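You operate a simulated robot arm through the tools that you are given. There is no shell and no other tool. Be economical: measure what you need, move in short steps, check, and stop when the job is done.

You are at the controls of a simulated robot arm. One attempt, no reset.

JOB
Take the swollen battery out of the mount and shut it in the yellow crate.
Fine: emergency button in and one press of the green button first; black lug up, then red lug; lift it by the yellow bar, never by the case; leave the emergency button in.

Only the result counts: the job must be done as asked and must still hold three seconds after the hand-in. Knocking over, shifting, dropping, spilling or breaking anything else fails it.

ROBOT AND FRAMES
A 7-joint arm with a two-finger parallel gripper on a trunk, on a base that drives. Base frame: it is fixed to the floor where the robot stands at the start and does not move with it; the origin is under the middle of the robot, x ahead of it, y to its left, z up; the surface under the hand at the start is at about z = 0.78. Lengths are in m, angles in degrees, forces in N, time in s.
Its first joint turns from -166.0 to 166.0 degrees. Places, roughly: black lug [0.5, 0.7, 0.9]; green test button [0.4, 0, 0.8]; inside of the yellow crate [0.5, -0.5, 0.8]; pack panel [0.6, 0.1, 0.9]; red emergency button [0.7, 0, 0.8]; red lug [0.5, 0.5, 0.9]; yellow crate lid [0.7, -0.5, 0.9]. Payload 3.43 kg.
Tool frame: the origin (TCP) lies between the finger pads and is the grasp point; the fingertips stand 0.03 m ahead of it; z points along the fingers, y is the line along which they close. Largest opening 0.094 m; finger width 0.028, thickness 0.01; the body of the gripper, 0.05 by 0.096 m, starts 0.055 m behind the TCP.
Orientation is told as [roll, pitch, yaw] about the base's x, y, z axes, in that order, counted from this pose: with the fingers straight down and closing along the base's y, the tool's x points along the base's -x, its y along +y and its z along -z.

CONTROLS
- The arm moves only by the tool jog_arm. Its argument "plan" is a list of rows, each a list of 3 entries, a list of its own where there are three numbers: the shift along the tool's x, y, z in units of 50 mm (1.0 is 50 mm), then the turn, a rotation vector about the tool's x, y, z in units of 4 degrees (1.0 is 4 degrees), then the closure, from 0 (fully open) to 1 (shut). In form: [[[dx, dy, dz], [rx, ry, rz], gripper], ...]. A call has 1 to 8 rows; each row shifts and turns the commanded pose from where the row before left it, along the tool's axes as they then stand. A call with a number of a shift or a turn outside -1 to 1 is refused whole. Rows are played at 5 a second. More than 0.05 m and 8.6 degrees between two rows, or a gripper value outside its range, and nothing of the call is played. Where a pose cannot be reached the arm comes as near as it can. A force on the tool above 90 N (or 10 N above the force at the start of the call, whichever is more), or a blocked arm, ends the call early, and 0.2 s more pass. The fingers move at their own pace (about 0.045 m/s each) and stop on an object; they squeeze with about 27 N. The grip force told is the motor's: it shows also when the fingers shut on nothing. Time passes only in rows, and 0.2 s behind the last, so rows that do not move let the fingers close. The reply holds the time, the measured pose of the TCP, the force on the tool along the base axes, the opening and the grip force, in the units named above and with some noise, with the torque about the TCP (base axes, N m) and any sound that the robot's microphone picked up.
- Cameras (640 x 400 px; columns grow to the right, rows downward): "scene" is now at [0.0267, 0.2091, 1.3873]; the picture's right is [-0.30, -0.95, 0.00], its down [-0.54, 0.17, -0.83] and it looks along [0.79, -0.25, -0.56] (base axes); focal length 214 px, centre (320, 200). "wrist" rides on the gripper at [0.076, 0.014, -0.103] in the tool frame; the picture's right is [-0.18, 0.98, 0.00], its down [-0.75, -0.14, -0.64] and it looks along [-0.63, -0.12, 0.77] (tool axes); focal length 243 px, centre (320, 200). There is no depth. A picture from a camera that has moved, and an enlarged one, comes with that camera's place and axes in the base frame and with its lens.
- get_image(camera): a new picture of that camera. No time passes.
- steer(legs): drives the robot by 1 to 6 legs, each [ahead, turn to the left] in m and degrees, along the robot's own axes; the way and the turn of a leg run together, so that a leg with both is an arc; at most 1.5 m and 180 degrees a leg. The arm and the cameras ride along, it lands a little off, and it stops where it bumps. It gives what a move gives.
- turn_head(pan, tilt): turns the head with the scene camera to pan (to the left, within 120 degrees either way) and tilt (down, from -29 to 69), counted from straight ahead of the robot. It gives what a move gives.
- close_up(camera, box): a new picture of the part [left, top, right, bottom] of that camera's present view, enlarged. No time passes.
- sign_off(): hands the job in; it is judged then, once.

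Work in short steps. Places have to be worked out from the pictures, the camera data and where the tool is seen: move nearer, look again, correct. Check each grasp and each placing, and mend what went wrong. You have 120 turns and 82 pictures in all, those below and enlarged ones among them. Open the gripper and draw the arm clear of the work before you hand the job in, unless the task says otherwise; then end with one line.

The tools are called after "Emit:" by a JSON object that holds its "fn" and its "kwargs". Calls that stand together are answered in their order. jog_arm: Moves the arm, as the interface text tells. Its arguments: {"type":"object","properties":{"plan":{"type":"array"}},"required":["plan"]} The other tools are called the same way: steer (legs) drives the base; turn_head (pan, tilt) turns the head that bears the scene camera; get_image (camera) takes a picture; close_up (camera, box) takes an enlarged picture of a part of a camera's view; sign_off () hands the job in.

At the start:

```text
t: 0.0
ee_pos: [0.587, -0.1091, 1.2803]
tool_rot: [-0.1, 0.0, 0.0]
force: [-0.1, -0.2, -0.5]
ft_torque: [0.02, -0.02, -0.01]
grip_width: 0.094
gripper_force: 0.0
robot x, y, heading: [-0.0034, -0.0065, -0.1]
head pan, tilt: [-17.6, 34.2]
```

scene: 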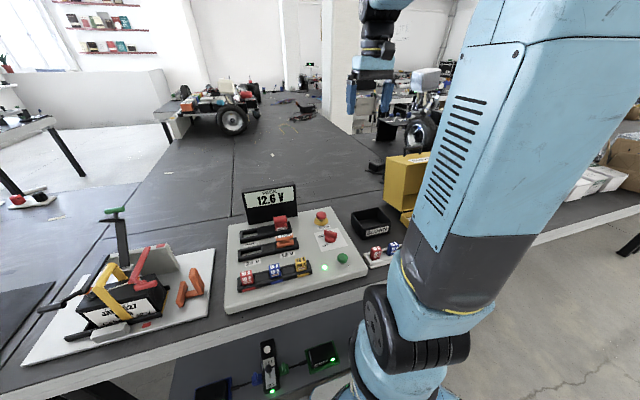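
wrist: 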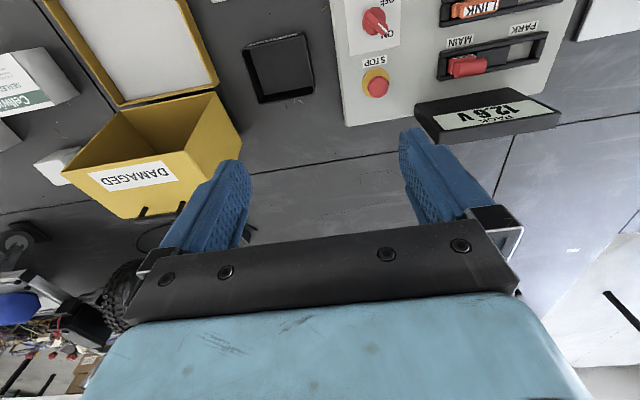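

The panel has switches, a stop button and a green button, and the battery mount is to the left. I'll enlarge the two areas to read them.

Emit:
{"fn": "close_up", "kwargs": {"camera": "scene", "box": [210, 170, 410, 320]}}

Emit:
{"fn": "close_up", "kwargs": {"camera": "scene", "box": [20, 190, 240, 370]}}

```text
2.67 times, centred on (310, 245) of scene
camera zoom: at [0.0267, 0.2091, 1.3873], right [-0.3, -0.95, 0.0], down [-0.54, 0.17, -0.83], along [0.79, -0.25, -0.56], focal length 572 px, centre (347, 80)
```

zoom: 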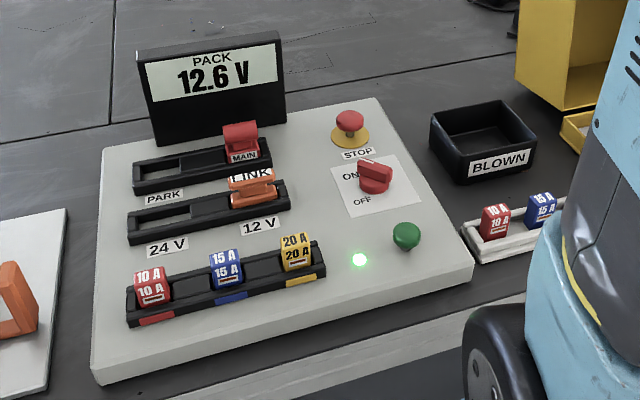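

```text
2.22 times, centred on (130, 280) of scene
camera zoom: at [0.0267, 0.2091, 1.3873], right [-0.3, -0.95, 0.0], down [-0.54, 0.17, -0.83], along [0.79, -0.25, -0.56], focal length 477 px, centre (742, 22)
```

zoom: 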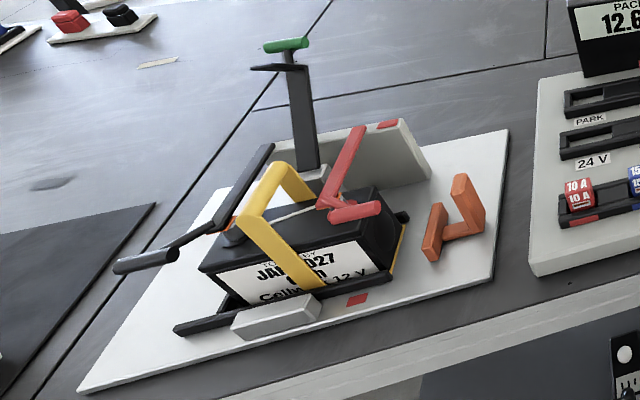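

The green button, at about (0.46, 0), is too close for a downward tool. I'll back off 0.12 m and tilt the head to see the panel.

Emit:
{"fn": "steer", "kwargs": {"legs": [[-0.12, 0]]}}

Emit:
{"fn": "turn_head", "kwargs": {"pan": 10, "tilt": 38}}

Emit:
{"fn": "get_image", "kwargs": {"camera": "scene"}}

Emit:
{"fn": "get_image", "kwargs": {"camera": "wrist"}}

```text
t: 1.2
ee_pos: [0.4654, -0.1081, 1.2816]
tool_rot: [0.0, 0.0, 0.0]
force: [-0.8, 1.0, -0.2]
ft_torque: [-0.01, -0.01, 0.0]
grip_width: 0.0938
gripper_force: 0.0
robot x, y, heading: [-0.1196, -0.0009, 0.2]
head pan, tilt: [-17.6, 34.2]
```

```text
t: 2.2
ee_pos: [0.4635, -0.1079, 1.2838]
tool_rot: [-0.1, 0.0, 0.1]
force: [0.1, -0.5, 1.3]
ft_torque: [0.0, 0.0, 0.01]
grip_width: 0.0939
gripper_force: 0.0
robot x, y, heading: [-0.1219, -0.0011, 0.1]
head pan, tilt: [10.0, 38.0]
```

```text
77 pictures are left
camera scene: at [-0.0948, 0.2507, 1.3815], right [0.17, -0.98, 0.0], down [-0.61, -0.11, -0.79], along [0.78, 0.14, -0.62], focal length 214 px, centre (320, 200)
```

scene: 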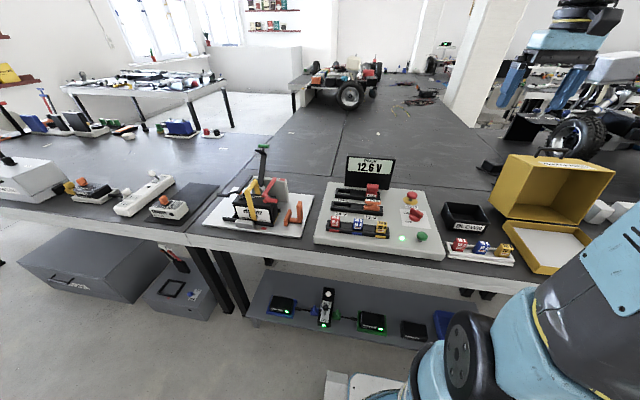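

```text
76 pictures are left
camera wrist: at [0.3874, -0.094, 1.3849], right [0.18, 0.98, 0.0], down [0.75, -0.14, 0.64], along [0.63, -0.12, -0.77], focal length 243 px, centre (320, 200)
```

wrist: 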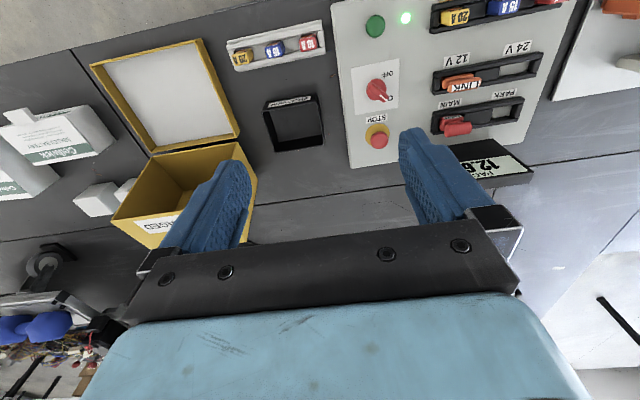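

STOP triangulates to about (0.671, -0.005, 0.845) and green to about (0.448, -0.002, 0.845). I'll go above STOP with the fingers shut.

Emit:
{"fn": "jog_arm", "kwargs": {"plan": [[[-0.5, 0.25, 0.8], [0, 0, 0], 1], [[-0.5, 0.25, 0.8], [0, 0, 0], 1], [[-0.5, 0.25, 0.8], [0, 0, 0], 1], [[-0.5, 0.25, 0.8], [0, 0, 0], 1], [[-0.5, 0.25, 0.8], [0, 0, 0], 1], [[-0.5, 0.25, 0.8], [0, 0, 0], 1], [[-0.5, 0.25, 0.8], [0, 0, 0], 1], [[-0.5, 0.25, 0.6], [0, 0, 0], 1]]}}

Emit:
{"fn": "get_image", "kwargs": {"camera": "wrist"}}

Emit:
{"fn": "close_up", "kwargs": {"camera": "scene", "box": [310, 150, 470, 260]}}

```text
t: 4.0
ee_pos: [0.6648, -0.0093, 0.9698]
tool_rot: [0.0, 0.0, 0.0]
force: [-0.1, -0.7, 0.9]
ft_torque: [0.0, -0.05, 0.02]
grip_width: 0.0
gripper_force: 27.1
robot x, y, heading: [-0.1259, 0.0016, 0.1]
head pan, tilt: [10.0, 38.0]
```

```text
75 pictures are left
camera wrist: at [0.5867, 0.0057, 1.0727], right [0.18, 0.98, 0.0], down [0.75, -0.14, 0.64], along [0.63, -0.12, -0.77], focal length 243 px, centre (320, 200)
```

wrist: 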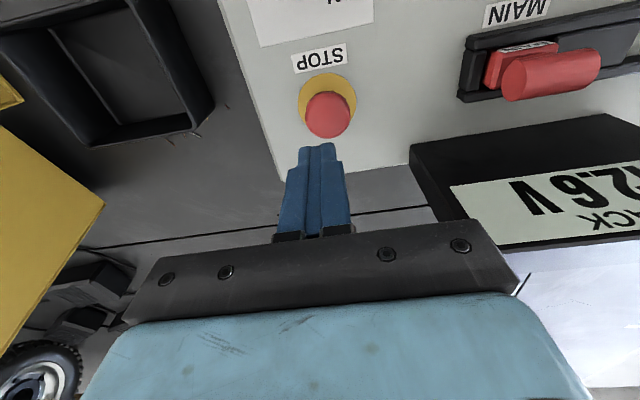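

```text
3.64 times, centred on (390, 205) of scene
camera zoom: at [-0.0951, 0.2507, 1.3815], right [0.17, -0.98, 0.0], down [-0.61, -0.11, -0.79], along [0.78, 0.14, -0.62], focal length 780 px, centre (66, 182)
```

zoom: 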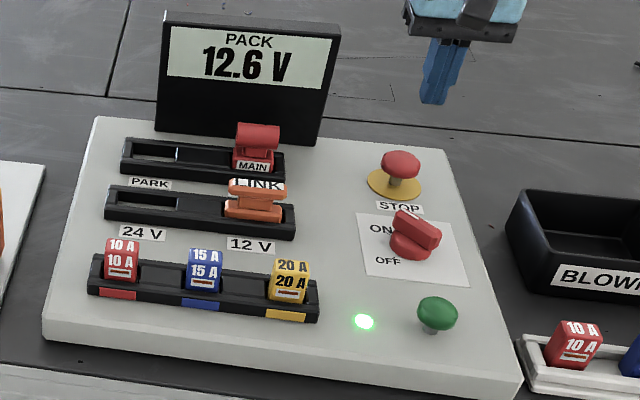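

The wrist view puts the STOP cap at (0.670, -0.003). I'll go down, then press in small steps.

Emit:
{"fn": "jog_arm", "kwargs": {"plan": [[[-0.12, 0.12, 0.9], [0, 0, 0], 1], [[0, 0, 0.7], [0, 0, 0], 1], [[0, 0, 0.1], [0, 0, 0], 1], [[0, 0, 0.1], [0, 0, 0], 1], [[0, 0, 0.1], [0, 0, 0], 1], [[0, 0, 0.1], [0, 0, 0], 1]]}}

Emit:
{"fn": "close_up", "kwargs": {"camera": "scene", "box": [310, 150, 470, 260]}}

```text
t: 5.4
ee_pos: [0.6714, -0.0027, 0.8727]
tool_rot: [0.0, -0.3, 0.0]
force: [-3.5, 1.0, 31.5]
ft_torque: [0.04, 0.17, -0.1]
grip_width: 0.0002
gripper_force: 27.4
robot x, y, heading: [-0.1213, 0.0037, 0.1]
head pan, tilt: [10.0, 38.0]
```

```text
3.64 times, centred on (390, 205) of scene
camera zoom: at [-0.0961, 0.2509, 1.3815], right [0.17, -0.98, 0.0], down [-0.61, -0.11, -0.79], along [0.78, 0.14, -0.62], focal length 780 px, centre (66, 182)
```

zoom: 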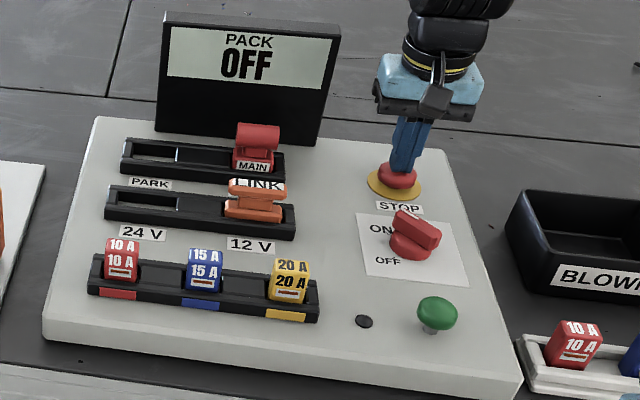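

The display reads OFF with STOP in. I'll lift and move over the green button, then check that STOP stays latched.

Emit:
{"fn": "jog_arm", "kwargs": {"plan": [[[0, 0, -0.9], [0, 0, 0], 1], [[0, 0, -0.7], [0, 0, 0], 1], [[0.9, 0, 0], [0, 0, 0], 1], [[0.9, 0, 0], [0, 0, 0], 1], [[0.9, 0, 0], [0, 0, 0], 1], [[0.9, 0, 0], [0, 0, 0], 1], [[0.86, 0, 0], [0, 0, 0], 1]]}}

Emit:
{"fn": "get_image", "kwargs": {"camera": "wrist"}}

Emit:
{"fn": "close_up", "kwargs": {"camera": "scene", "box": [310, 150, 470, 260]}}

```text
t: 7.0
ee_pos: [0.4463, -0.0028, 0.9547]
tool_rot: [0.0, 0.1, 0.0]
force: [0.7, 0.2, -0.1]
ft_torque: [0.02, 0.01, -0.02]
grip_width: 0.0
gripper_force: 27.5
robot x, y, heading: [-0.1268, -0.0019, 0.0]
head pan, tilt: [10.0, 38.0]
```

```text
72 pictures are left
camera wrist: at [0.3685, 0.0115, 1.0575], right [0.18, 0.98, 0.0], down [0.75, -0.14, 0.64], along [0.63, -0.12, -0.77], focal length 243 px, centre (320, 200)
```

wrist: 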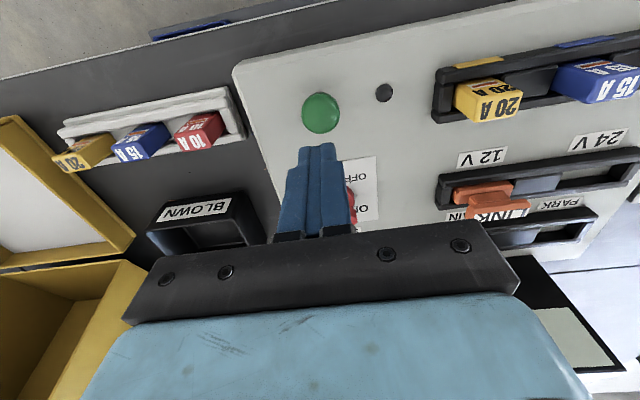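

```text
3.64 times, centred on (390, 205) of scene
camera zoom: at [-0.0939, 0.2508, 1.3815], right [0.17, -0.98, 0.0], down [-0.61, -0.11, -0.79], along [0.78, 0.14, -0.62], focal length 780 px, centre (66, 182)
```

zoom: 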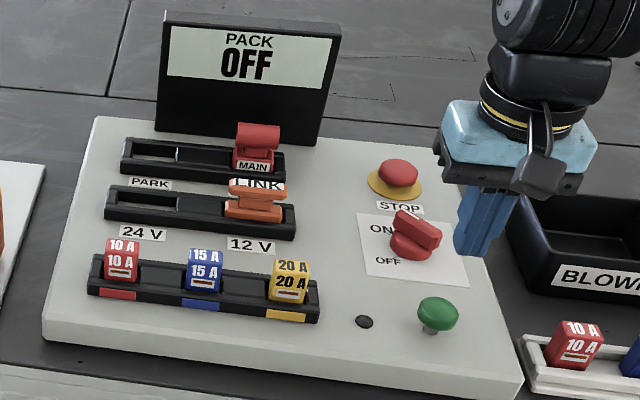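

STOP is latched, and green is right under the tool at (0.446, -0.003). I'll press it once, in one downward stroke.

Emit:
{"fn": "jog_arm", "kwargs": {"plan": [[[0, 0, 0.9], [0, 0, 0], 1], [[0, 0, 0.5], [0, 0, 0], 1], [[0, 0, 0.1], [0, 0, 0], 1], [[0, 0, 0.1], [0, 0, 0], 1], [[0, 0, 0.1], [0, 0, 0], 1]]}}

Emit:
{"fn": "close_up", "kwargs": {"camera": "scene", "box": [310, 150, 470, 260]}}

```text
t: 8.2
ee_pos: [0.4476, -0.0003, 0.8693]
tool_rot: [-0.1, -0.3, 0.1]
force: [-1.8, 13.6, 62.6]
ft_torque: [0.42, 0.29, -0.19]
grip_width: 0.0001
gripper_force: 27.2
robot x, y, heading: [-0.1212, 0.0006, 0.0]
head pan, tilt: [10.0, 38.0]
heard: click
```

```text
3.64 times, centred on (390, 205) of scene
camera zoom: at [-0.0969, 0.2513, 1.3815], right [0.17, -0.98, 0.0], down [-0.61, -0.11, -0.79], along [0.78, 0.14, -0.61], focal length 780 px, centre (66, 182)
```

zoom: 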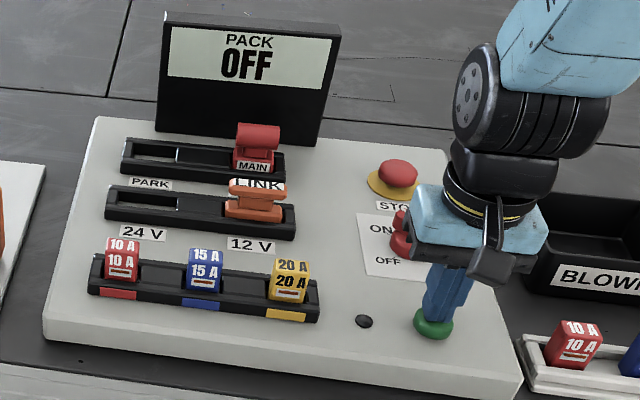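

The button clicked and bottomed out. I'll lift off and move left and high to view the battery mount.

Emit:
{"fn": "jog_arm", "kwargs": {"plan": [[[0, 0, -1], [0, 0, 0], 1], [[0, 0, -1], [0, 0, 0], 1], [[0, 0, -1], [0, 0, 0], 0], [[0, 0, -1], [0, 0, 0], 0], [[0, 0, -1], [0, 0, 0], 0], [[0, 0.6, -0.7], [0, 0, 0], 0], [[0, 1, 0], [0, 0, 0], 0], [[0, 1, 0], [0, 0, 0], 0]]}}

Emit:
{"fn": "jog_arm", "kwargs": {"plan": [[[0, 1, 0], [0, 0, 0], 0], [[0, 1, 0], [0, 0, 0], 0], [[0, 1, 0], [0, 0, 0], 0], [[0, 1, 0], [0, 0, 0], 0], [[0, 1, 0], [0, 0, 0], 0], [[0, 1, 0], [0, 0, 0], 0], [[0, 1, 0], [0, 0, 0], 0], [[0, 1, 0], [0, 0, 0], 0]]}}

Emit:
{"fn": "turn_head", "kwargs": {"pan": 30, "tilt": 38}}

Emit:
{"fn": "get_image", "kwargs": {"camera": "wrist"}}

Emit:
{"fn": "get_image", "kwargs": {"camera": "scene"}}

```text
t: 10.0
ee_pos: [0.4473, 0.1262, 1.1512]
tool_rot: [0.0, 0.2, -0.1]
force: [-0.6, -0.9, 0.3]
ft_torque: [0.0, 0.02, 0.02]
grip_width: 0.0941
gripper_force: 0.1
robot x, y, heading: [-0.1223, -0.0026, 0.0]
head pan, tilt: [10.0, 38.0]
```

```text
t: 11.8
ee_pos: [0.4484, 0.5264, 1.1493]
tool_rot: [0.0, 0.0, 0.0]
force: [0.3, -0.8, 0.1]
ft_torque: [0.09, 0.04, -0.02]
grip_width: 0.094
gripper_force: 0.1
robot x, y, heading: [-0.12, -0.0031, 0.0]
head pan, tilt: [10.0, 38.0]
```

```text
t: 12.6
ee_pos: [0.4483, 0.527, 1.1483]
tool_rot: [0.0, 0.0, 0.1]
force: [-0.3, 0.5, 0.0]
ft_torque: [-0.01, -0.01, 0.02]
grip_width: 0.094
gripper_force: 0.1
robot x, y, heading: [-0.1211, -0.0007, 0.1]
head pan, tilt: [30.0, 38.0]
```

```text
69 pictures are left
camera wrist: at [0.3703, 0.5407, 1.2519], right [0.18, 0.98, 0.0], down [0.75, -0.14, 0.64], along [0.63, -0.12, -0.77], focal length 243 px, centre (320, 200)
```

wrist: 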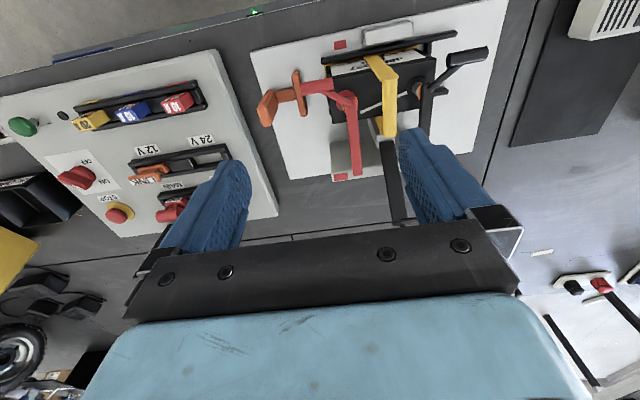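

```text
68 pictures are left
camera scene: at [-0.1048, 0.279, 1.3815], right [0.5, -0.87, 0.0], down [-0.53, -0.31, -0.79], along [0.68, 0.39, -0.62], focal length 214 px, centre (320, 200)
```

scene: 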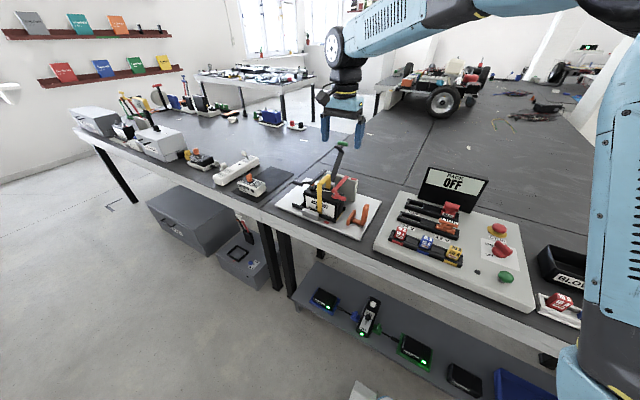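

Emit:
{"fn": "close_up", "kwargs": {"camera": "wrist", "box": [240, 0, 520, 220]}}

Emit:
{"fn": "close_up", "kwargs": {"camera": "scene", "box": [270, 130, 390, 245]}}

```text
1.82 times, centred on (380, 110) of wrist
camera zoom: at [0.3703, 0.5407, 1.2519], right [0.18, 0.98, 0.0], down [0.75, -0.14, 0.64], along [0.63, -0.12, -0.77], focal length 441 px, centre (211, 364)
```

zoom: 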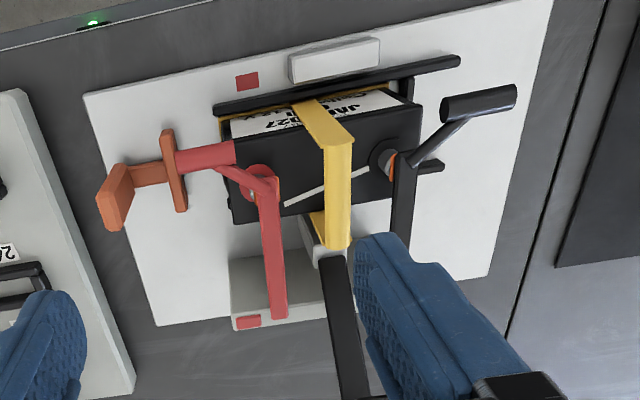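

```text
3.48 times, centred on (330, 188) of scene
camera zoom: at [-0.1048, 0.279, 1.3815], right [0.5, -0.87, 0.0], down [-0.53, -0.31, -0.79], along [0.68, 0.39, -0.62], focal length 746 px, centre (285, 244)
```

zoom: 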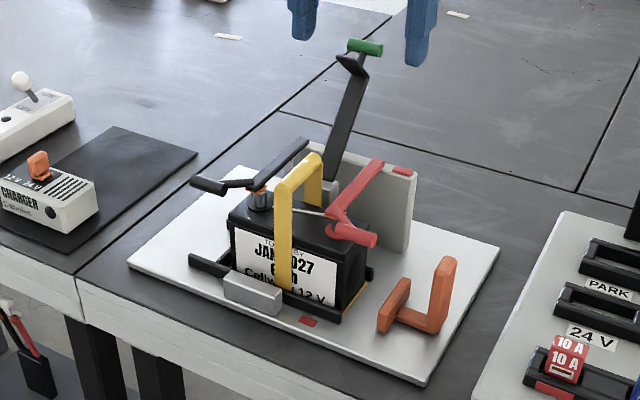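

The bar's top runs from about (0.456, 0.606) to (0.53, 0.605) at z 0.94, and the black handle is near (0.46, 0.71, 0.91). I'll draw the hand back for a better wrist view of the hinges.

Emit:
{"fn": "jog_arm", "kwargs": {"plan": [[[0.8, 0.5, 0], [0, 0, 0], 0], [[0.8, 0.5, 0], [0, 0, 0], 0], [[0.8, 0, 0], [0, 0, 0], 0]]}}

Emit:
{"fn": "close_up", "kwargs": {"camera": "wrist", "box": [220, 40, 500, 240]}}

```text
t: 13.4
ee_pos: [0.3277, 0.5787, 1.1506]
tool_rot: [0.0, 0.1, 0.0]
force: [0.3, -1.2, -0.3]
ft_torque: [0.02, 0.07, 0.0]
grip_width: 0.0941
gripper_force: 0.2
robot x, y, heading: [-0.123, 0.0003, 0.0]
head pan, tilt: [30.0, 38.0]
```

```text
2.00 times, centred on (360, 140) of wrist
camera zoom: at [0.2499, 0.5922, 1.2541], right [0.18, 0.98, 0.0], down [0.75, -0.14, 0.64], along [0.63, -0.12, -0.77], focal length 485 px, centre (240, 320)
```

zoom: 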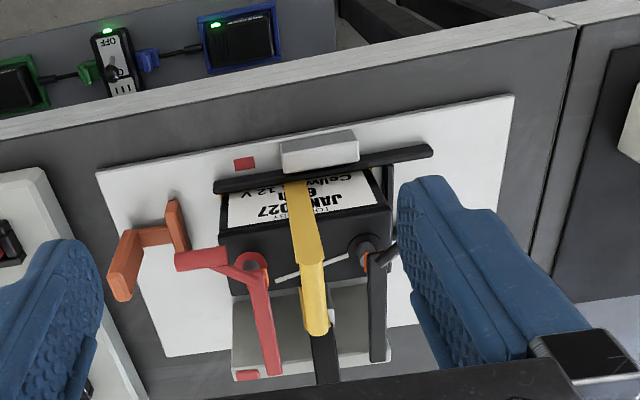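

The lug arms look hinged at the back wall, near x 0.60 and z 0.91, with round handles along y at their front ends. I'll drive 0.12 m forward for reach and turn the hand 90° so it closes along x.

Emit:
{"fn": "steer", "kwargs": {"legs": [[0.12, 0]]}}

Emit:
{"fn": "jog_arm", "kwargs": {"plan": [[[0, 0.5, 0], [0, 0, 1], 0], [[0, 0.5, 0], [0, 0, 1], 0], [[0, 0.5, 0], [0, 0, 1], 0], [[0, 0.5, 0], [0, 0, 1], 0], [[0, 0, 0], [0, 0, 1], 0], [[0, 0, 0], [0, 0, 1], 0], [[0, 0, 0], [0, 0, 1], 0], [[0, 0, 0], [0, 0, 1], 0]]}}

Emit:
{"fn": "jog_arm", "kwargs": {"plan": [[[0, 0, 0], [0, 0, 1], 0], [[0, 0, 0], [0, 0, 1], 0], [[0, 0, 0], [0, 0, 1], 0], [[0, 0, 0], [0, 0, 1], 0], [[0, 0, 0], [0, 0, 1], 0], [[0, 0, 0], [0, 0, 1], 0], [[0, 0, 0], [0, 0, 1], 0], [[0, 0, 0], [0, 0, 1], 0]]}}

Emit:
{"fn": "jog_arm", "kwargs": {"plan": [[[0, 0, 0], [0, 0, 1], 0], [[0, 0, 0], [0, 0, 1], 0], [[0, 0, 0], [0, 0, 1], 0], [[0, 0, 0], [0, 0, 1], 0], [[0, 0, 0], [0, 0, 1], 0], [[0, 0, 0], [0, 0, 1], 0], [[0, 0, 0], [0, 0, 0.5], 0]]}}

Emit:
{"fn": "get_image", "kwargs": {"camera": "wrist"}}

Emit:
{"fn": "get_image", "kwargs": {"camera": "scene"}}

```text
t: 14.7
ee_pos: [0.4489, 0.5782, 1.1509]
tool_rot: [0.0, 0.0, 0.1]
force: [-0.3, -0.1, 0.1]
ft_torque: [-0.02, -0.02, -0.02]
grip_width: 0.094
gripper_force: 0.0
robot x, y, heading: [-0.0026, 0.0004, 0.3]
head pan, tilt: [30.0, 38.0]
```

```text
t: 16.4
ee_pos: [0.4585, 0.6777, 1.1521]
tool_rot: [0.0, 0.0, -32.0]
force: [-0.9, 0.1, -0.5]
ft_torque: [-0.01, 0.01, 0.03]
grip_width: 0.0938
gripper_force: 0.1
robot x, y, heading: [0.0013, 0.0009, 0.1]
head pan, tilt: [30.0, 38.0]
```

```text
t: 18.2
ee_pos: [0.4588, 0.678, 1.1523]
tool_rot: [0.0, 0.0, -64.0]
force: [0.2, 0.7, -0.1]
ft_torque: [-0.01, 0.0, 0.03]
grip_width: 0.094
gripper_force: 0.1
robot x, y, heading: [-0.0004, 0.0028, 0.2]
head pan, tilt: [30.0, 38.0]
```

```text
t: 19.9
ee_pos: [0.4595, 0.6767, 1.1512]
tool_rot: [-0.1, 0.0, -90.1]
force: [-0.9, 0.3, 0.6]
ft_torque: [0.02, 0.01, -0.03]
grip_width: 0.0942
gripper_force: 0.0
robot x, y, heading: [-0.0005, 0.0007, 0.2]
head pan, tilt: [30.0, 38.0]
```

```text
64 pictures are left
camera wrist: at [0.4717, 0.754, 1.2538], right [0.98, -0.18, 0.0], down [-0.14, -0.75, 0.64], along [-0.12, -0.63, -0.77], focal length 243 px, centre (320, 200)
```

wrist: 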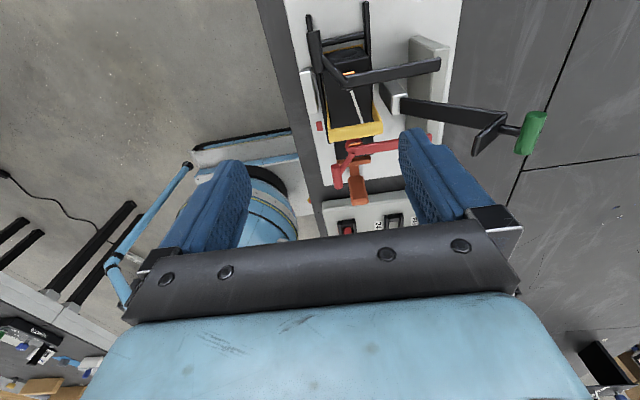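

```text
63 pictures are left
camera scene: at [0.0163, 0.2792, 1.3815], right [0.5, -0.87, 0.0], down [-0.53, -0.31, -0.79], along [0.68, 0.39, -0.62], focal length 214 px, centre (320, 200)
```

scene: 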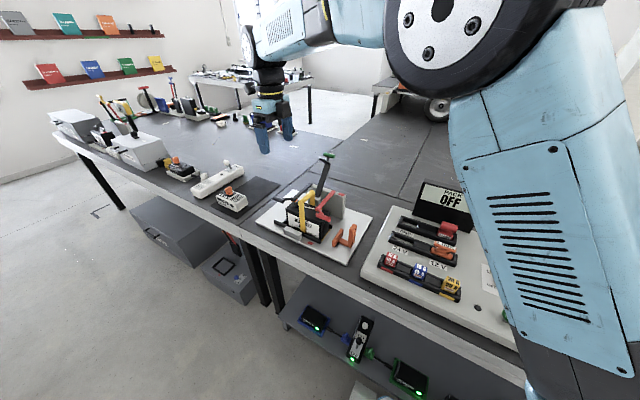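

Emit:
{"fn": "close_up", "kwargs": {"camera": "wrist", "box": [270, 0, 560, 220]}}

Emit:
{"fn": "close_up", "kwargs": {"camera": "scene", "box": [250, 140, 390, 270]}}

```text
1.82 times, centred on (415, 110) of wrist
camera zoom: at [0.4717, 0.754, 1.2538], right [0.98, -0.18, 0.0], down [-0.14, -0.75, 0.64], along [-0.12, -0.63, -0.77], focal length 441 px, centre (147, 364)
```

zoom: 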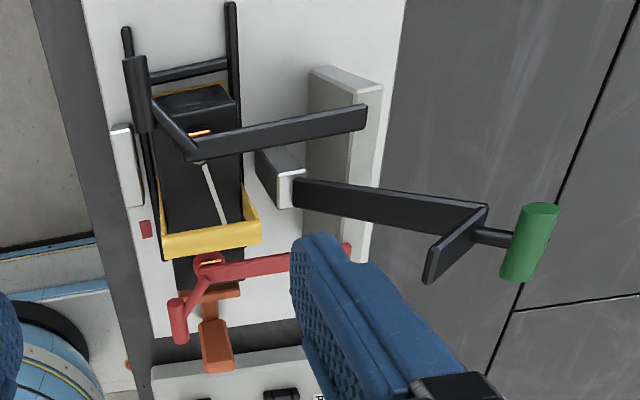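

```text
3.08 times, centred on (320, 205) of scene
camera zoom: at [0.0163, 0.2792, 1.3815], right [0.5, -0.87, 0.0], down [-0.53, -0.31, -0.79], along [0.68, 0.39, -0.62], focal length 660 px, centre (320, 185)
```

zoom: 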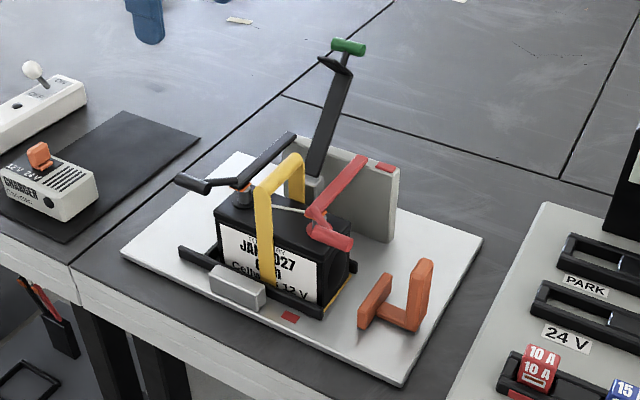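

Now the geometry is clear: the arms are hinged at the back wall and the clamp strap is already open. I'll lower the open fingers around the black handle at (0.457, 0.705).

Emit:
{"fn": "jog_arm", "kwargs": {"plan": [[[0.57, -0.05, 0.7], [0, 0, 0], 0], [[0, 0, 1], [0, 0, 0], 0], [[0, 0, 1], [0, 0, 0], 0], [[0, 0, 1], [0, 0, 0], 0], [[0, 0, 0.6], [0, 0, 0], 0]]}}

Emit:
{"fn": "get_image", "kwargs": {"camera": "wrist"}}

Emit:
{"fn": "close_up", "kwargs": {"camera": "scene", "box": [250, 140, 390, 270]}}

```text
t: 21.1
ee_pos: [0.4553, 0.7081, 0.9366]
tool_rot: [0.0, 0.0, -89.9]
force: [-0.7, 0.0, 0.5]
ft_torque: [0.02, -0.01, 0.01]
grip_width: 0.0941
gripper_force: 0.1
robot x, y, heading: [0.0002, 0.0016, 0.4]
head pan, tilt: [30.0, 38.0]
```

```text
60 pictures are left
camera wrist: at [0.4683, 0.7838, 1.0402], right [0.98, -0.18, 0.0], down [-0.14, -0.75, 0.64], along [-0.12, -0.63, -0.77], focal length 243 px, centre (320, 200)
```

wrist: 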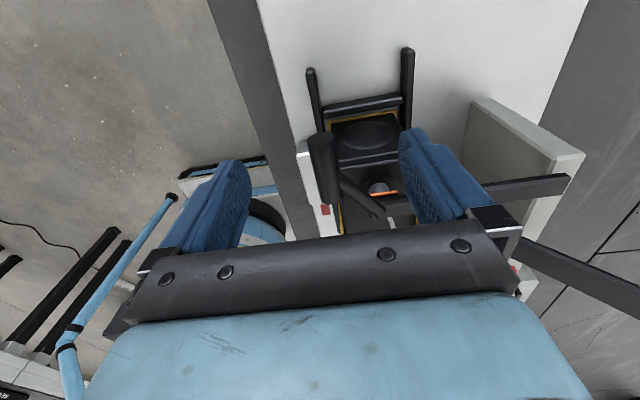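

```text
3.08 times, centred on (320, 205) of scene
camera zoom: at [0.0163, 0.2789, 1.3815], right [0.5, -0.87, 0.0], down [-0.53, -0.31, -0.79], along [0.68, 0.39, -0.62], focal length 660 px, centre (320, 185)
```

zoom: 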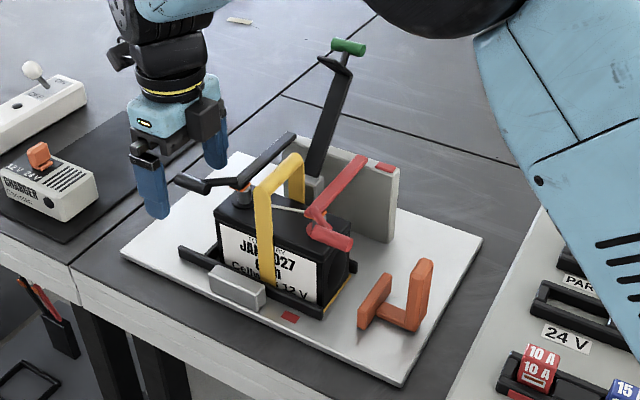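

The handle sits midway between the fingers at (0.455, 0.708). I'll lower another 26 mm and close on it.

Emit:
{"fn": "jog_arm", "kwargs": {"plan": [[[0, 0, 0.52], [0, 0, 0], 0], [[0, 0, 0], [0, 0, 0], 0.5], [[0, 0, 0], [0, 0, 0], 1], [[0, 0, 0], [0, 0, 0], 1], [[0, 0, 0], [0, 0, 0], 1], [[0, 0, 0], [0, 0, 0], 1]]}}

Emit:
{"fn": "close_up", "kwargs": {"camera": "scene", "box": [250, 140, 390, 270]}}

```text
t: 22.4
ee_pos: [0.4586, 0.7062, 0.9106]
tool_rot: [0.1, 0.1, -90.2]
force: [25.1, 9.3, -0.7]
ft_torque: [0.15, 0.07, 0.01]
grip_width: 0.0201
gripper_force: 29.0
robot x, y, heading: [-0.0021, 0.0024, 0.2]
head pan, tilt: [30.0, 38.0]
```

```text
3.08 times, centred on (320, 205) of scene
camera zoom: at [0.0177, 0.2795, 1.3814], right [0.5, -0.87, 0.0], down [-0.53, -0.31, -0.79], along [0.68, 0.39, -0.62], focal length 660 px, centre (320, 185)
```

zoom: 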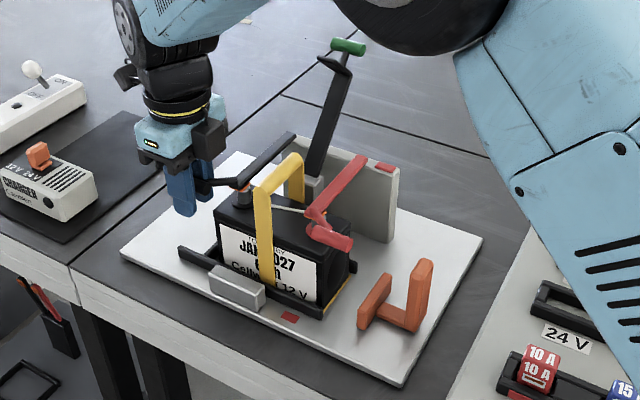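

I have the handle, 20 mm thick. I'll raise it slowly along an arc about the hinge at (0.60, 0.91), watching the force.

Emit:
{"fn": "jog_arm", "kwargs": {"plan": [[[0, 0.067, -0.196], [0, 0, 0], 1], [[0, 0.021, -0.194], [0, 0, 0], 1], [[0, 0.034, -0.192], [0, 0, 0], 1], [[0, 0.047, -0.19], [0, 0, 0], 1]]}}

Emit:
{"fn": "close_up", "kwargs": {"camera": "scene", "box": [250, 140, 390, 270]}}

```text
t: 23.4
ee_pos: [0.4655, 0.706, 0.9489]
tool_rot: [-0.1, 0.0, -90.0]
force: [13.5, 13.8, -5.6]
ft_torque: [-0.13, 0.24, -0.11]
grip_width: 0.0194
gripper_force: 44.8
robot x, y, heading: [-0.0035, 0.0, 0.3]
head pan, tilt: [30.0, 38.0]
```

```text
3.08 times, centred on (320, 205) of scene
camera zoom: at [0.0172, 0.2799, 1.3813], right [0.5, -0.87, 0.0], down [-0.53, -0.31, -0.79], along [0.68, 0.39, -0.62], focal length 660 px, centre (320, 185)
```

zoom: 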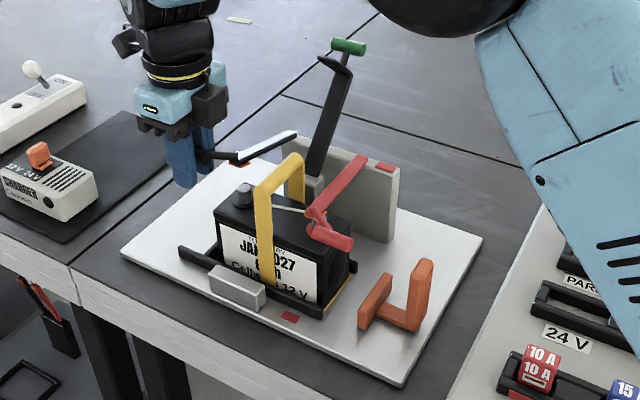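

The lug has come off its post. The arm pulls toward +x, so I'll continue the arc with a small +x correction.

Emit:
{"fn": "jog_arm", "kwargs": {"plan": [[[0, 0.19, -0.367], [0, 0, 0], 1], [[0, 0.2, -0.345], [0, 0, 0], 1], [[0, 0.24, -0.316], [0, 0, 0], 1], [[0, 0.272, -0.281], [0, 0, 0], 1]]}}

```text
t: 24.4
ee_pos: [0.5097, 0.7065, 1.017]
tool_rot: [0.2, 0.1, -89.9]
force: [-18.6, -6.2, 21.1]
ft_torque: [0.7, -0.08, -0.13]
grip_width: 0.0196
gripper_force: 45.2
robot x, y, heading: [-0.0019, -0.0033, 0.1]
head pan, tilt: [30.0, 38.0]
```

The force says the true radius is slightly larger, about 0.152 about (0.608, 0.905). I'll continue on the corrected arc.

Emit:
{"fn": "jog_arm", "kwargs": {"plan": [[[0, 0.3, -0.366], [0, 0, 0], 1], [[0, 0.386, -0.196], [0, 0, 0], 1], [[0, 0.396, -0.152], [0, 0, 0], 1], [[0, 0.408, -0.092], [0, 0, 0], 1]]}}

Emit:
{"fn": "get_image", "kwargs": {"camera": "scene"}}

```text
t: 25.4
ee_pos: [0.5859, 0.7063, 1.0552]
tool_rot: [0.0, 0.0, -90.0]
force: [0.6, -5.9, -2.7]
ft_torque: [0.6, 0.01, -0.12]
grip_width: 0.0198
gripper_force: 44.8
robot x, y, heading: [0.0013, 0.0022, 0.0]
head pan, tilt: [30.0, 38.0]
```

```text
56 pictures are left
camera scene: at [0.0164, 0.279, 1.3815], right [0.5, -0.87, 0.0], down [-0.53, -0.31, -0.79], along [0.68, 0.39, -0.62], focal length 214 px, centre (320, 200)
```

scene: 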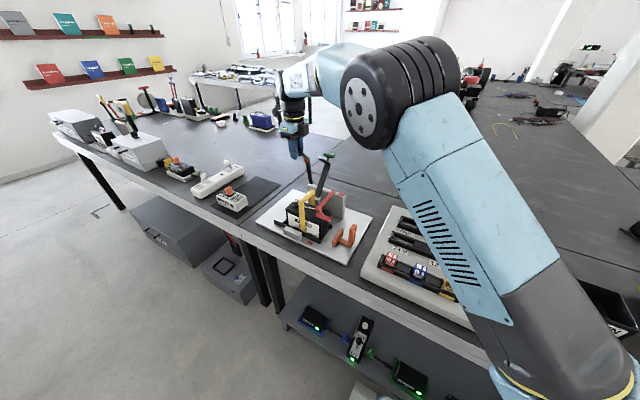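

The force is near zero, so the arc model is good. I'll go past vertical to about 105°.

Emit:
{"fn": "jog_arm", "kwargs": {"plan": [[[0, 0.426, -0.04], [0, 0, 0], 1], [[0, 0.424, 0.02], [0, 0, 0], 1], [[0, 0.41, 0.08], [0, 0, 0], 1]]}}

Emit:
{"fn": "close_up", "kwargs": {"camera": "scene", "box": [240, 90, 390, 270]}}

```text
t: 25.9
ee_pos: [0.5873, 0.7101, 1.0562]
tool_rot: [-1.7, -0.6, -89.0]
force: [-41.6, -34.2, 8.6]
ft_torque: [-0.31, -1.27, -0.82]
grip_width: 0.0202
gripper_force: 44.1
robot x, y, heading: [0.0002, 0.0055, 0.0]
head pan, tilt: [30.0, 38.0]
stopped in row 2: the force on the tool passed its limit at 102 N (the readings are from after the stop); the commanded pose is now the measured one
```

```text
2.22 times, centred on (315, 180) of scene
camera zoom: at [0.0124, 0.2778, 1.3818], right [0.5, -0.87, 0.0], down [-0.53, -0.31, -0.79], along [0.68, 0.4, -0.61], focal length 477 px, centre (331, 244)
```

zoom: 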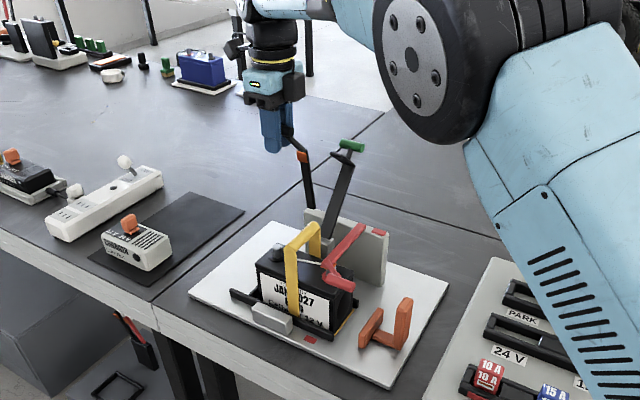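

The lever hit its stop near vertical. I'll relax a little and open the fingers while still straddling it, to see whether it stays.

Emit:
{"fn": "jog_arm", "kwargs": {"plan": [[[0, -0.06, 0], [0, 0, 0], 1], [[0, 0, 0], [0, 0, 0], 0.5], [[0, 0, 0], [0, 0, 0], 0.4], [[0, 0, 0], [0, 0, 0], 0.4]]}}

Emit:
{"fn": "get_image", "kwargs": {"camera": "wrist"}}

Emit:
{"fn": "close_up", "kwargs": {"camera": "scene", "box": [240, 90, 390, 270]}}

```text
t: 26.9
ee_pos: [0.5947, 0.7093, 1.0546]
tool_rot: [-1.0, -0.5, -89.5]
force: [0.1, 0.1, -0.3]
ft_torque: [0.02, 0.01, -0.03]
grip_width: 0.0562
gripper_force: 0.1
robot x, y, heading: [0.0001, -0.0011, -0.1]
head pan, tilt: [30.0, 38.0]
```

```text
54 pictures are left
camera wrist: at [0.6086, 0.7859, 1.1571], right [0.98, -0.17, -0.02], down [-0.12, -0.75, 0.65], along [-0.13, -0.64, -0.76], focal length 243 px, centre (320, 200)
```

wrist: 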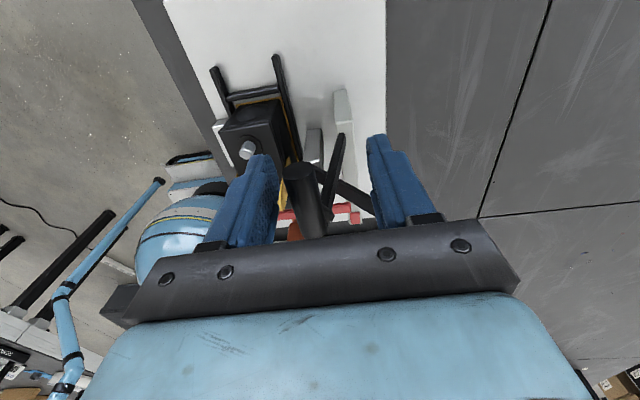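

```text
2.22 times, centred on (315, 180) of scene
camera zoom: at [0.0162, 0.2792, 1.3815], right [0.5, -0.87, 0.0], down [-0.53, -0.31, -0.79], along [0.68, 0.39, -0.62], focal length 477 px, centre (331, 244)
```

zoom: 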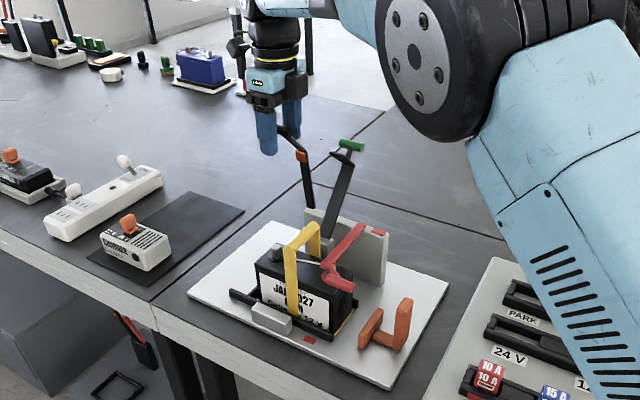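

The black lug stays up by itself. I'll lift clear with the fingers open, then cross over to the red handle near (0.462, 0.517).

Emit:
{"fn": "jog_arm", "kwargs": {"plan": [[[0, 0, -0.8], [0, 0, 0], 0.2], [[0, 0, -0.8], [0.2, 0.1, 0.1], 0], [[0, 0, -0.4], [0, 0, 0], 0], [[-0.768, -0.53, 0], [0, 0, 0], 0], [[-0.768, -0.53, 0], [0, 0, 0], 0], [[-0.768, -0.53, 0], [0, 0, 0], 0], [[-0.768, -0.53, 0], [0, 0, 0], 0], [[-0.768, -0.53, 0.3], [0, 0, 0], 0]]}}

Emit:
{"fn": "get_image", "kwargs": {"camera": "wrist"}}

Emit:
{"fn": "close_up", "kwargs": {"camera": "scene", "box": [250, 130, 390, 270]}}

```text
t: 28.7
ee_pos: [0.4672, 0.519, 1.1428]
tool_rot: [-1.9, -0.1, -89.8]
force: [0.8, 0.0, -1.0]
ft_torque: [-0.02, 0.02, -0.01]
grip_width: 0.094
gripper_force: 0.1
robot x, y, heading: [-0.0002, -0.0011, 0.0]
head pan, tilt: [30.0, 38.0]
```

```text
52 pictures are left
camera wrist: at [0.4818, 0.5953, 1.246], right [0.98, -0.18, -0.03], down [-0.12, -0.75, 0.65], along [-0.14, -0.63, -0.76], focal length 243 px, centre (320, 200)
```

wrist: 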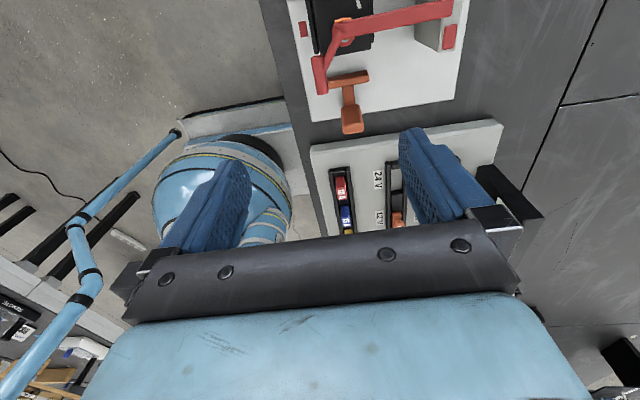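

```text
2.86 times, centred on (320, 200) of scene
camera zoom: at [0.0164, 0.2797, 1.3814], right [0.5, -0.87, 0.0], down [-0.53, -0.31, -0.79], along [0.68, 0.39, -0.62], focal length 613 px, centre (320, 200)
```

zoom: 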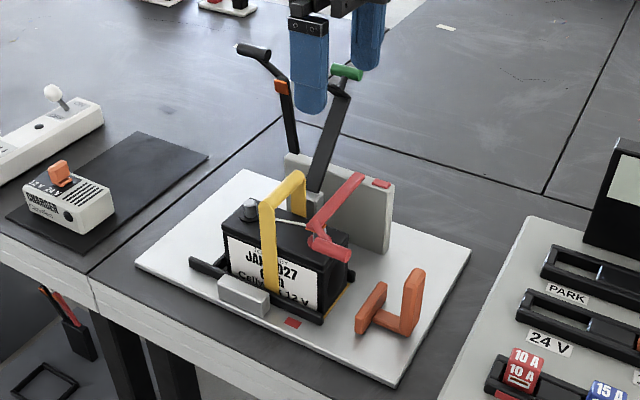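

The red handle is at about (0.458, 0.52, 0.911), spanning y 0.50–0.54, with the battery edge near y 0.537. I'll straighten the tilt, aim for y 0.512 and stop just above it.

Emit:
{"fn": "jog_arm", "kwargs": {"plan": [[[-0.14, -0.16, 0], [-0.47, 0, 0], 0], [[0, 0, 0.95], [0, 0, 0], 0], [[0, 0, 0.95], [0, 0, 0], 0], [[0, 0, 0.95], [0, 0, 0], 0], [[0, 0, 0.8], [0, 0, 0], 0]]}}

Emit:
{"fn": "get_image", "kwargs": {"camera": "wrist"}}

Emit:
{"fn": "close_up", "kwargs": {"camera": "scene", "box": [270, 150, 380, 260]}}

```text
t: 29.9
ee_pos: [0.4594, 0.5093, 0.9618]
tool_rot: [0.1, 0.0, -89.8]
force: [0.3, 0.8, 1.0]
ft_torque: [0.01, -0.02, 0.0]
grip_width: 0.0939
gripper_force: 0.0
robot x, y, heading: [-0.0014, 0.0037, 0.0]
head pan, tilt: [30.0, 38.0]
```

```text
50 pictures are left
camera wrist: at [0.4718, 0.585, 1.0642], right [0.98, -0.18, 0.0], down [-0.14, -0.75, 0.64], along [-0.12, -0.63, -0.77], focal length 243 px, centre (320, 200)
```

wrist: 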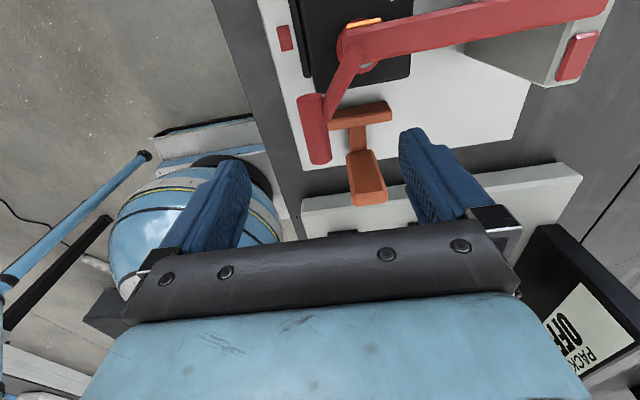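

```text
3.64 times, centred on (325, 205) of scene
camera zoom: at [0.0158, 0.2787, 1.3816], right [0.5, -0.87, 0.0], down [-0.53, -0.31, -0.79], along [0.68, 0.39, -0.62], focal length 780 px, centre (302, 182)
```

zoom: 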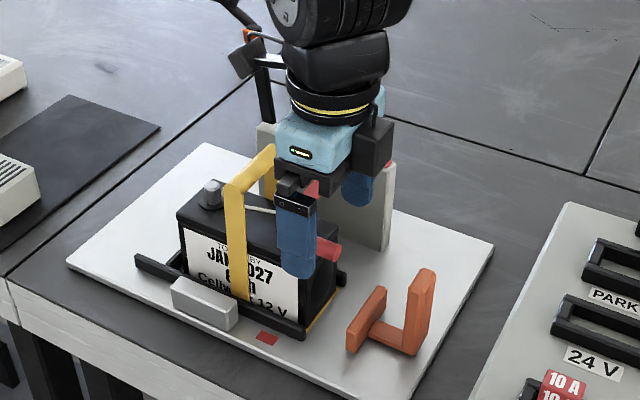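

The handle is centred between the fingers and the orange bracket beside it sits low, at z about 0.82. I'll lower to z 0.918 and close.

Emit:
{"fn": "jog_arm", "kwargs": {"plan": [[[0.04, -0.04, 0.87], [0, 0, 0], 0], [[0, 0, 0], [0, 0, 0], 0.5], [[0, 0, 0], [0, 0, 0], 1], [[0, 0, 0], [0, 0, 0], 1], [[0, 0, 0], [0, 0, 0], 1], [[0, 0, 0], [0, 0, 0], 1]]}}

Emit:
{"fn": "close_up", "kwargs": {"camera": "scene", "box": [270, 150, 380, 260]}}

```text
t: 31.3
ee_pos: [0.4572, 0.5122, 0.9165]
tool_rot: [0.1, -0.1, -89.9]
force: [21.0, 3.4, -0.2]
ft_torque: [0.12, -0.07, -0.05]
grip_width: 0.0196
gripper_force: 28.2
robot x, y, heading: [-0.0003, -0.0002, 0.3]
head pan, tilt: [30.0, 38.0]
```

```text
3.64 times, centred on (325, 205) of scene
camera zoom: at [0.0171, 0.2793, 1.3815], right [0.5, -0.87, 0.0], down [-0.53, -0.31, -0.79], along [0.68, 0.39, -0.62], focal length 780 px, centre (302, 182)
```

zoom: 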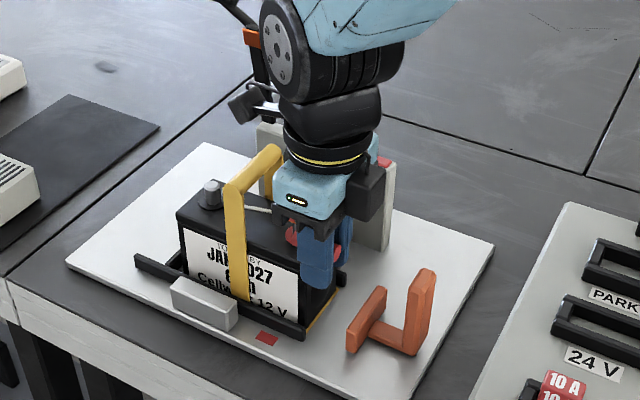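

I have the red handle. I'll raise it along the same arc up to about 66°.

Emit:
{"fn": "jog_arm", "kwargs": {"plan": [[[0, 0.07, -0.36], [0, 0, 0], 1], [[0, 0.1, -0.408], [0, 0, 0], 1], [[0, 0.158, -0.388], [0, 0, 0], 1], [[0, 0.208, -0.362], [0, 0, 0], 1], [[0, 0.258, -0.33], [0, 0, 0], 1]]}}

Emit:
{"fn": "close_up", "kwargs": {"camera": "scene", "box": [250, 110, 390, 260]}}

```text
t: 32.5
ee_pos: [0.4951, 0.512, 1.0094]
tool_rot: [-0.1, -0.2, -89.9]
force: [19.0, -12.7, -18.0]
ft_torque: [0.13, 0.23, -0.18]
grip_width: 0.0197
gripper_force: 45.0
robot x, y, heading: [0.0002, 0.0008, 0.2]
head pan, tilt: [30.0, 38.0]
```

```text
2.67 times, centred on (320, 185) of scene
camera zoom: at [0.0177, 0.2791, 1.3815], right [0.5, -0.87, 0.0], down [-0.53, -0.31, -0.79], along [0.68, 0.39, -0.62], focal length 572 px, centre (320, 240)
```

zoom: 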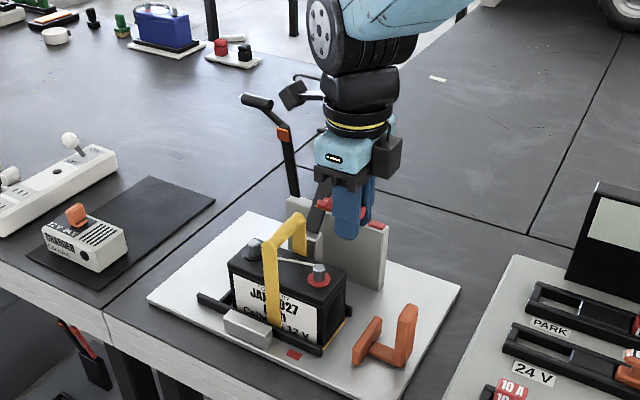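

The lug is off, and the force asks for about 2 mm closer to the hinge. I'll correct and continue to about 74°.

Emit:
{"fn": "jog_arm", "kwargs": {"plan": [[[0, 0.34, -0.25], [0, 0, 0], 1], [[0, 0.338, -0.246], [0, 0, 0], 1], [[0, 0.37, -0.19], [0, 0, 0], 1], [[0, 0.39, -0.13], [0, 0, 0], 1]]}}

```text
t: 33.5
ee_pos: [0.565, 0.5135, 1.0548]
tool_rot: [0.1, 0.2, -89.9]
force: [-5.8, -4.7, 17.0]
ft_torque: [0.42, -0.03, -0.27]
grip_width: 0.0197
gripper_force: 45.6
robot x, y, heading: [-0.0019, 0.0025, 0.2]
head pan, tilt: [30.0, 38.0]
```

Almost there; I'll nudge it to the stop, then loosen the fingers to check that it stays.

Emit:
{"fn": "jog_arm", "kwargs": {"plan": [[[0, 0.2, -0.1], [0, 0, 0], 1], [[0, 0.22, -0.03], [0, 0, 0], 1], [[0, 0, 0], [0, 0, 0], 1]]}}

Emit:
{"fn": "jog_arm", "kwargs": {"plan": [[[0, 0, 0], [0, 0, 0], 0.5], [[0, 0, 0], [0, 0, 0], 0.4], [[0, 0, 0], [0, 0, 0], 0.4]]}}

Emit:
{"fn": "get_image", "kwargs": {"camera": "wrist"}}

Emit:
{"fn": "close_up", "kwargs": {"camera": "scene", "box": [250, 110, 390, 260]}}

```text
t: 34.3
ee_pos: [0.5869, 0.513, 1.0595]
tool_rot: [0.0, -0.1, -89.7]
force: [-3.3, -5.2, 0.6]
ft_torque: [0.22, -0.04, -0.19]
grip_width: 0.0195
gripper_force: 45.1
robot x, y, heading: [0.0009, 0.0025, -0.1]
head pan, tilt: [30.0, 38.0]
```

```text
t: 35.1
ee_pos: [0.5876, 0.5139, 1.0587]
tool_rot: [-0.1, 0.0, -89.8]
force: [0.0, 0.1, 0.3]
ft_torque: [-0.01, -0.01, 0.01]
grip_width: 0.0566
gripper_force: 0.1
robot x, y, heading: [-0.002, -0.0017, 0.2]
head pan, tilt: [30.0, 38.0]
```

```text
46 pictures are left
camera wrist: at [0.5992, 0.5897, 1.1619], right [0.98, -0.18, 0.0], down [-0.14, -0.75, 0.64], along [-0.12, -0.63, -0.77], focal length 243 px, centre (320, 200)
```

wrist: 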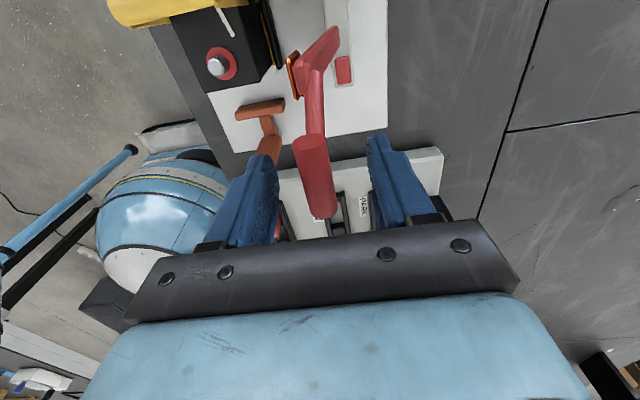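

```text
2.67 times, centred on (320, 185) of scene
camera zoom: at [0.016, 0.2791, 1.3815], right [0.5, -0.87, 0.0], down [-0.53, -0.31, -0.79], along [0.68, 0.4, -0.62], focal length 572 px, centre (320, 240)
```

zoom: 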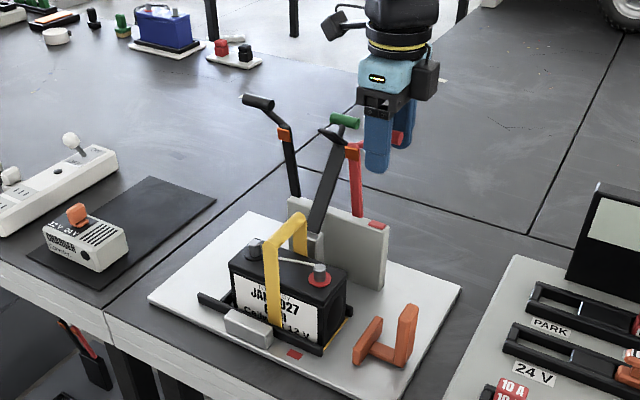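

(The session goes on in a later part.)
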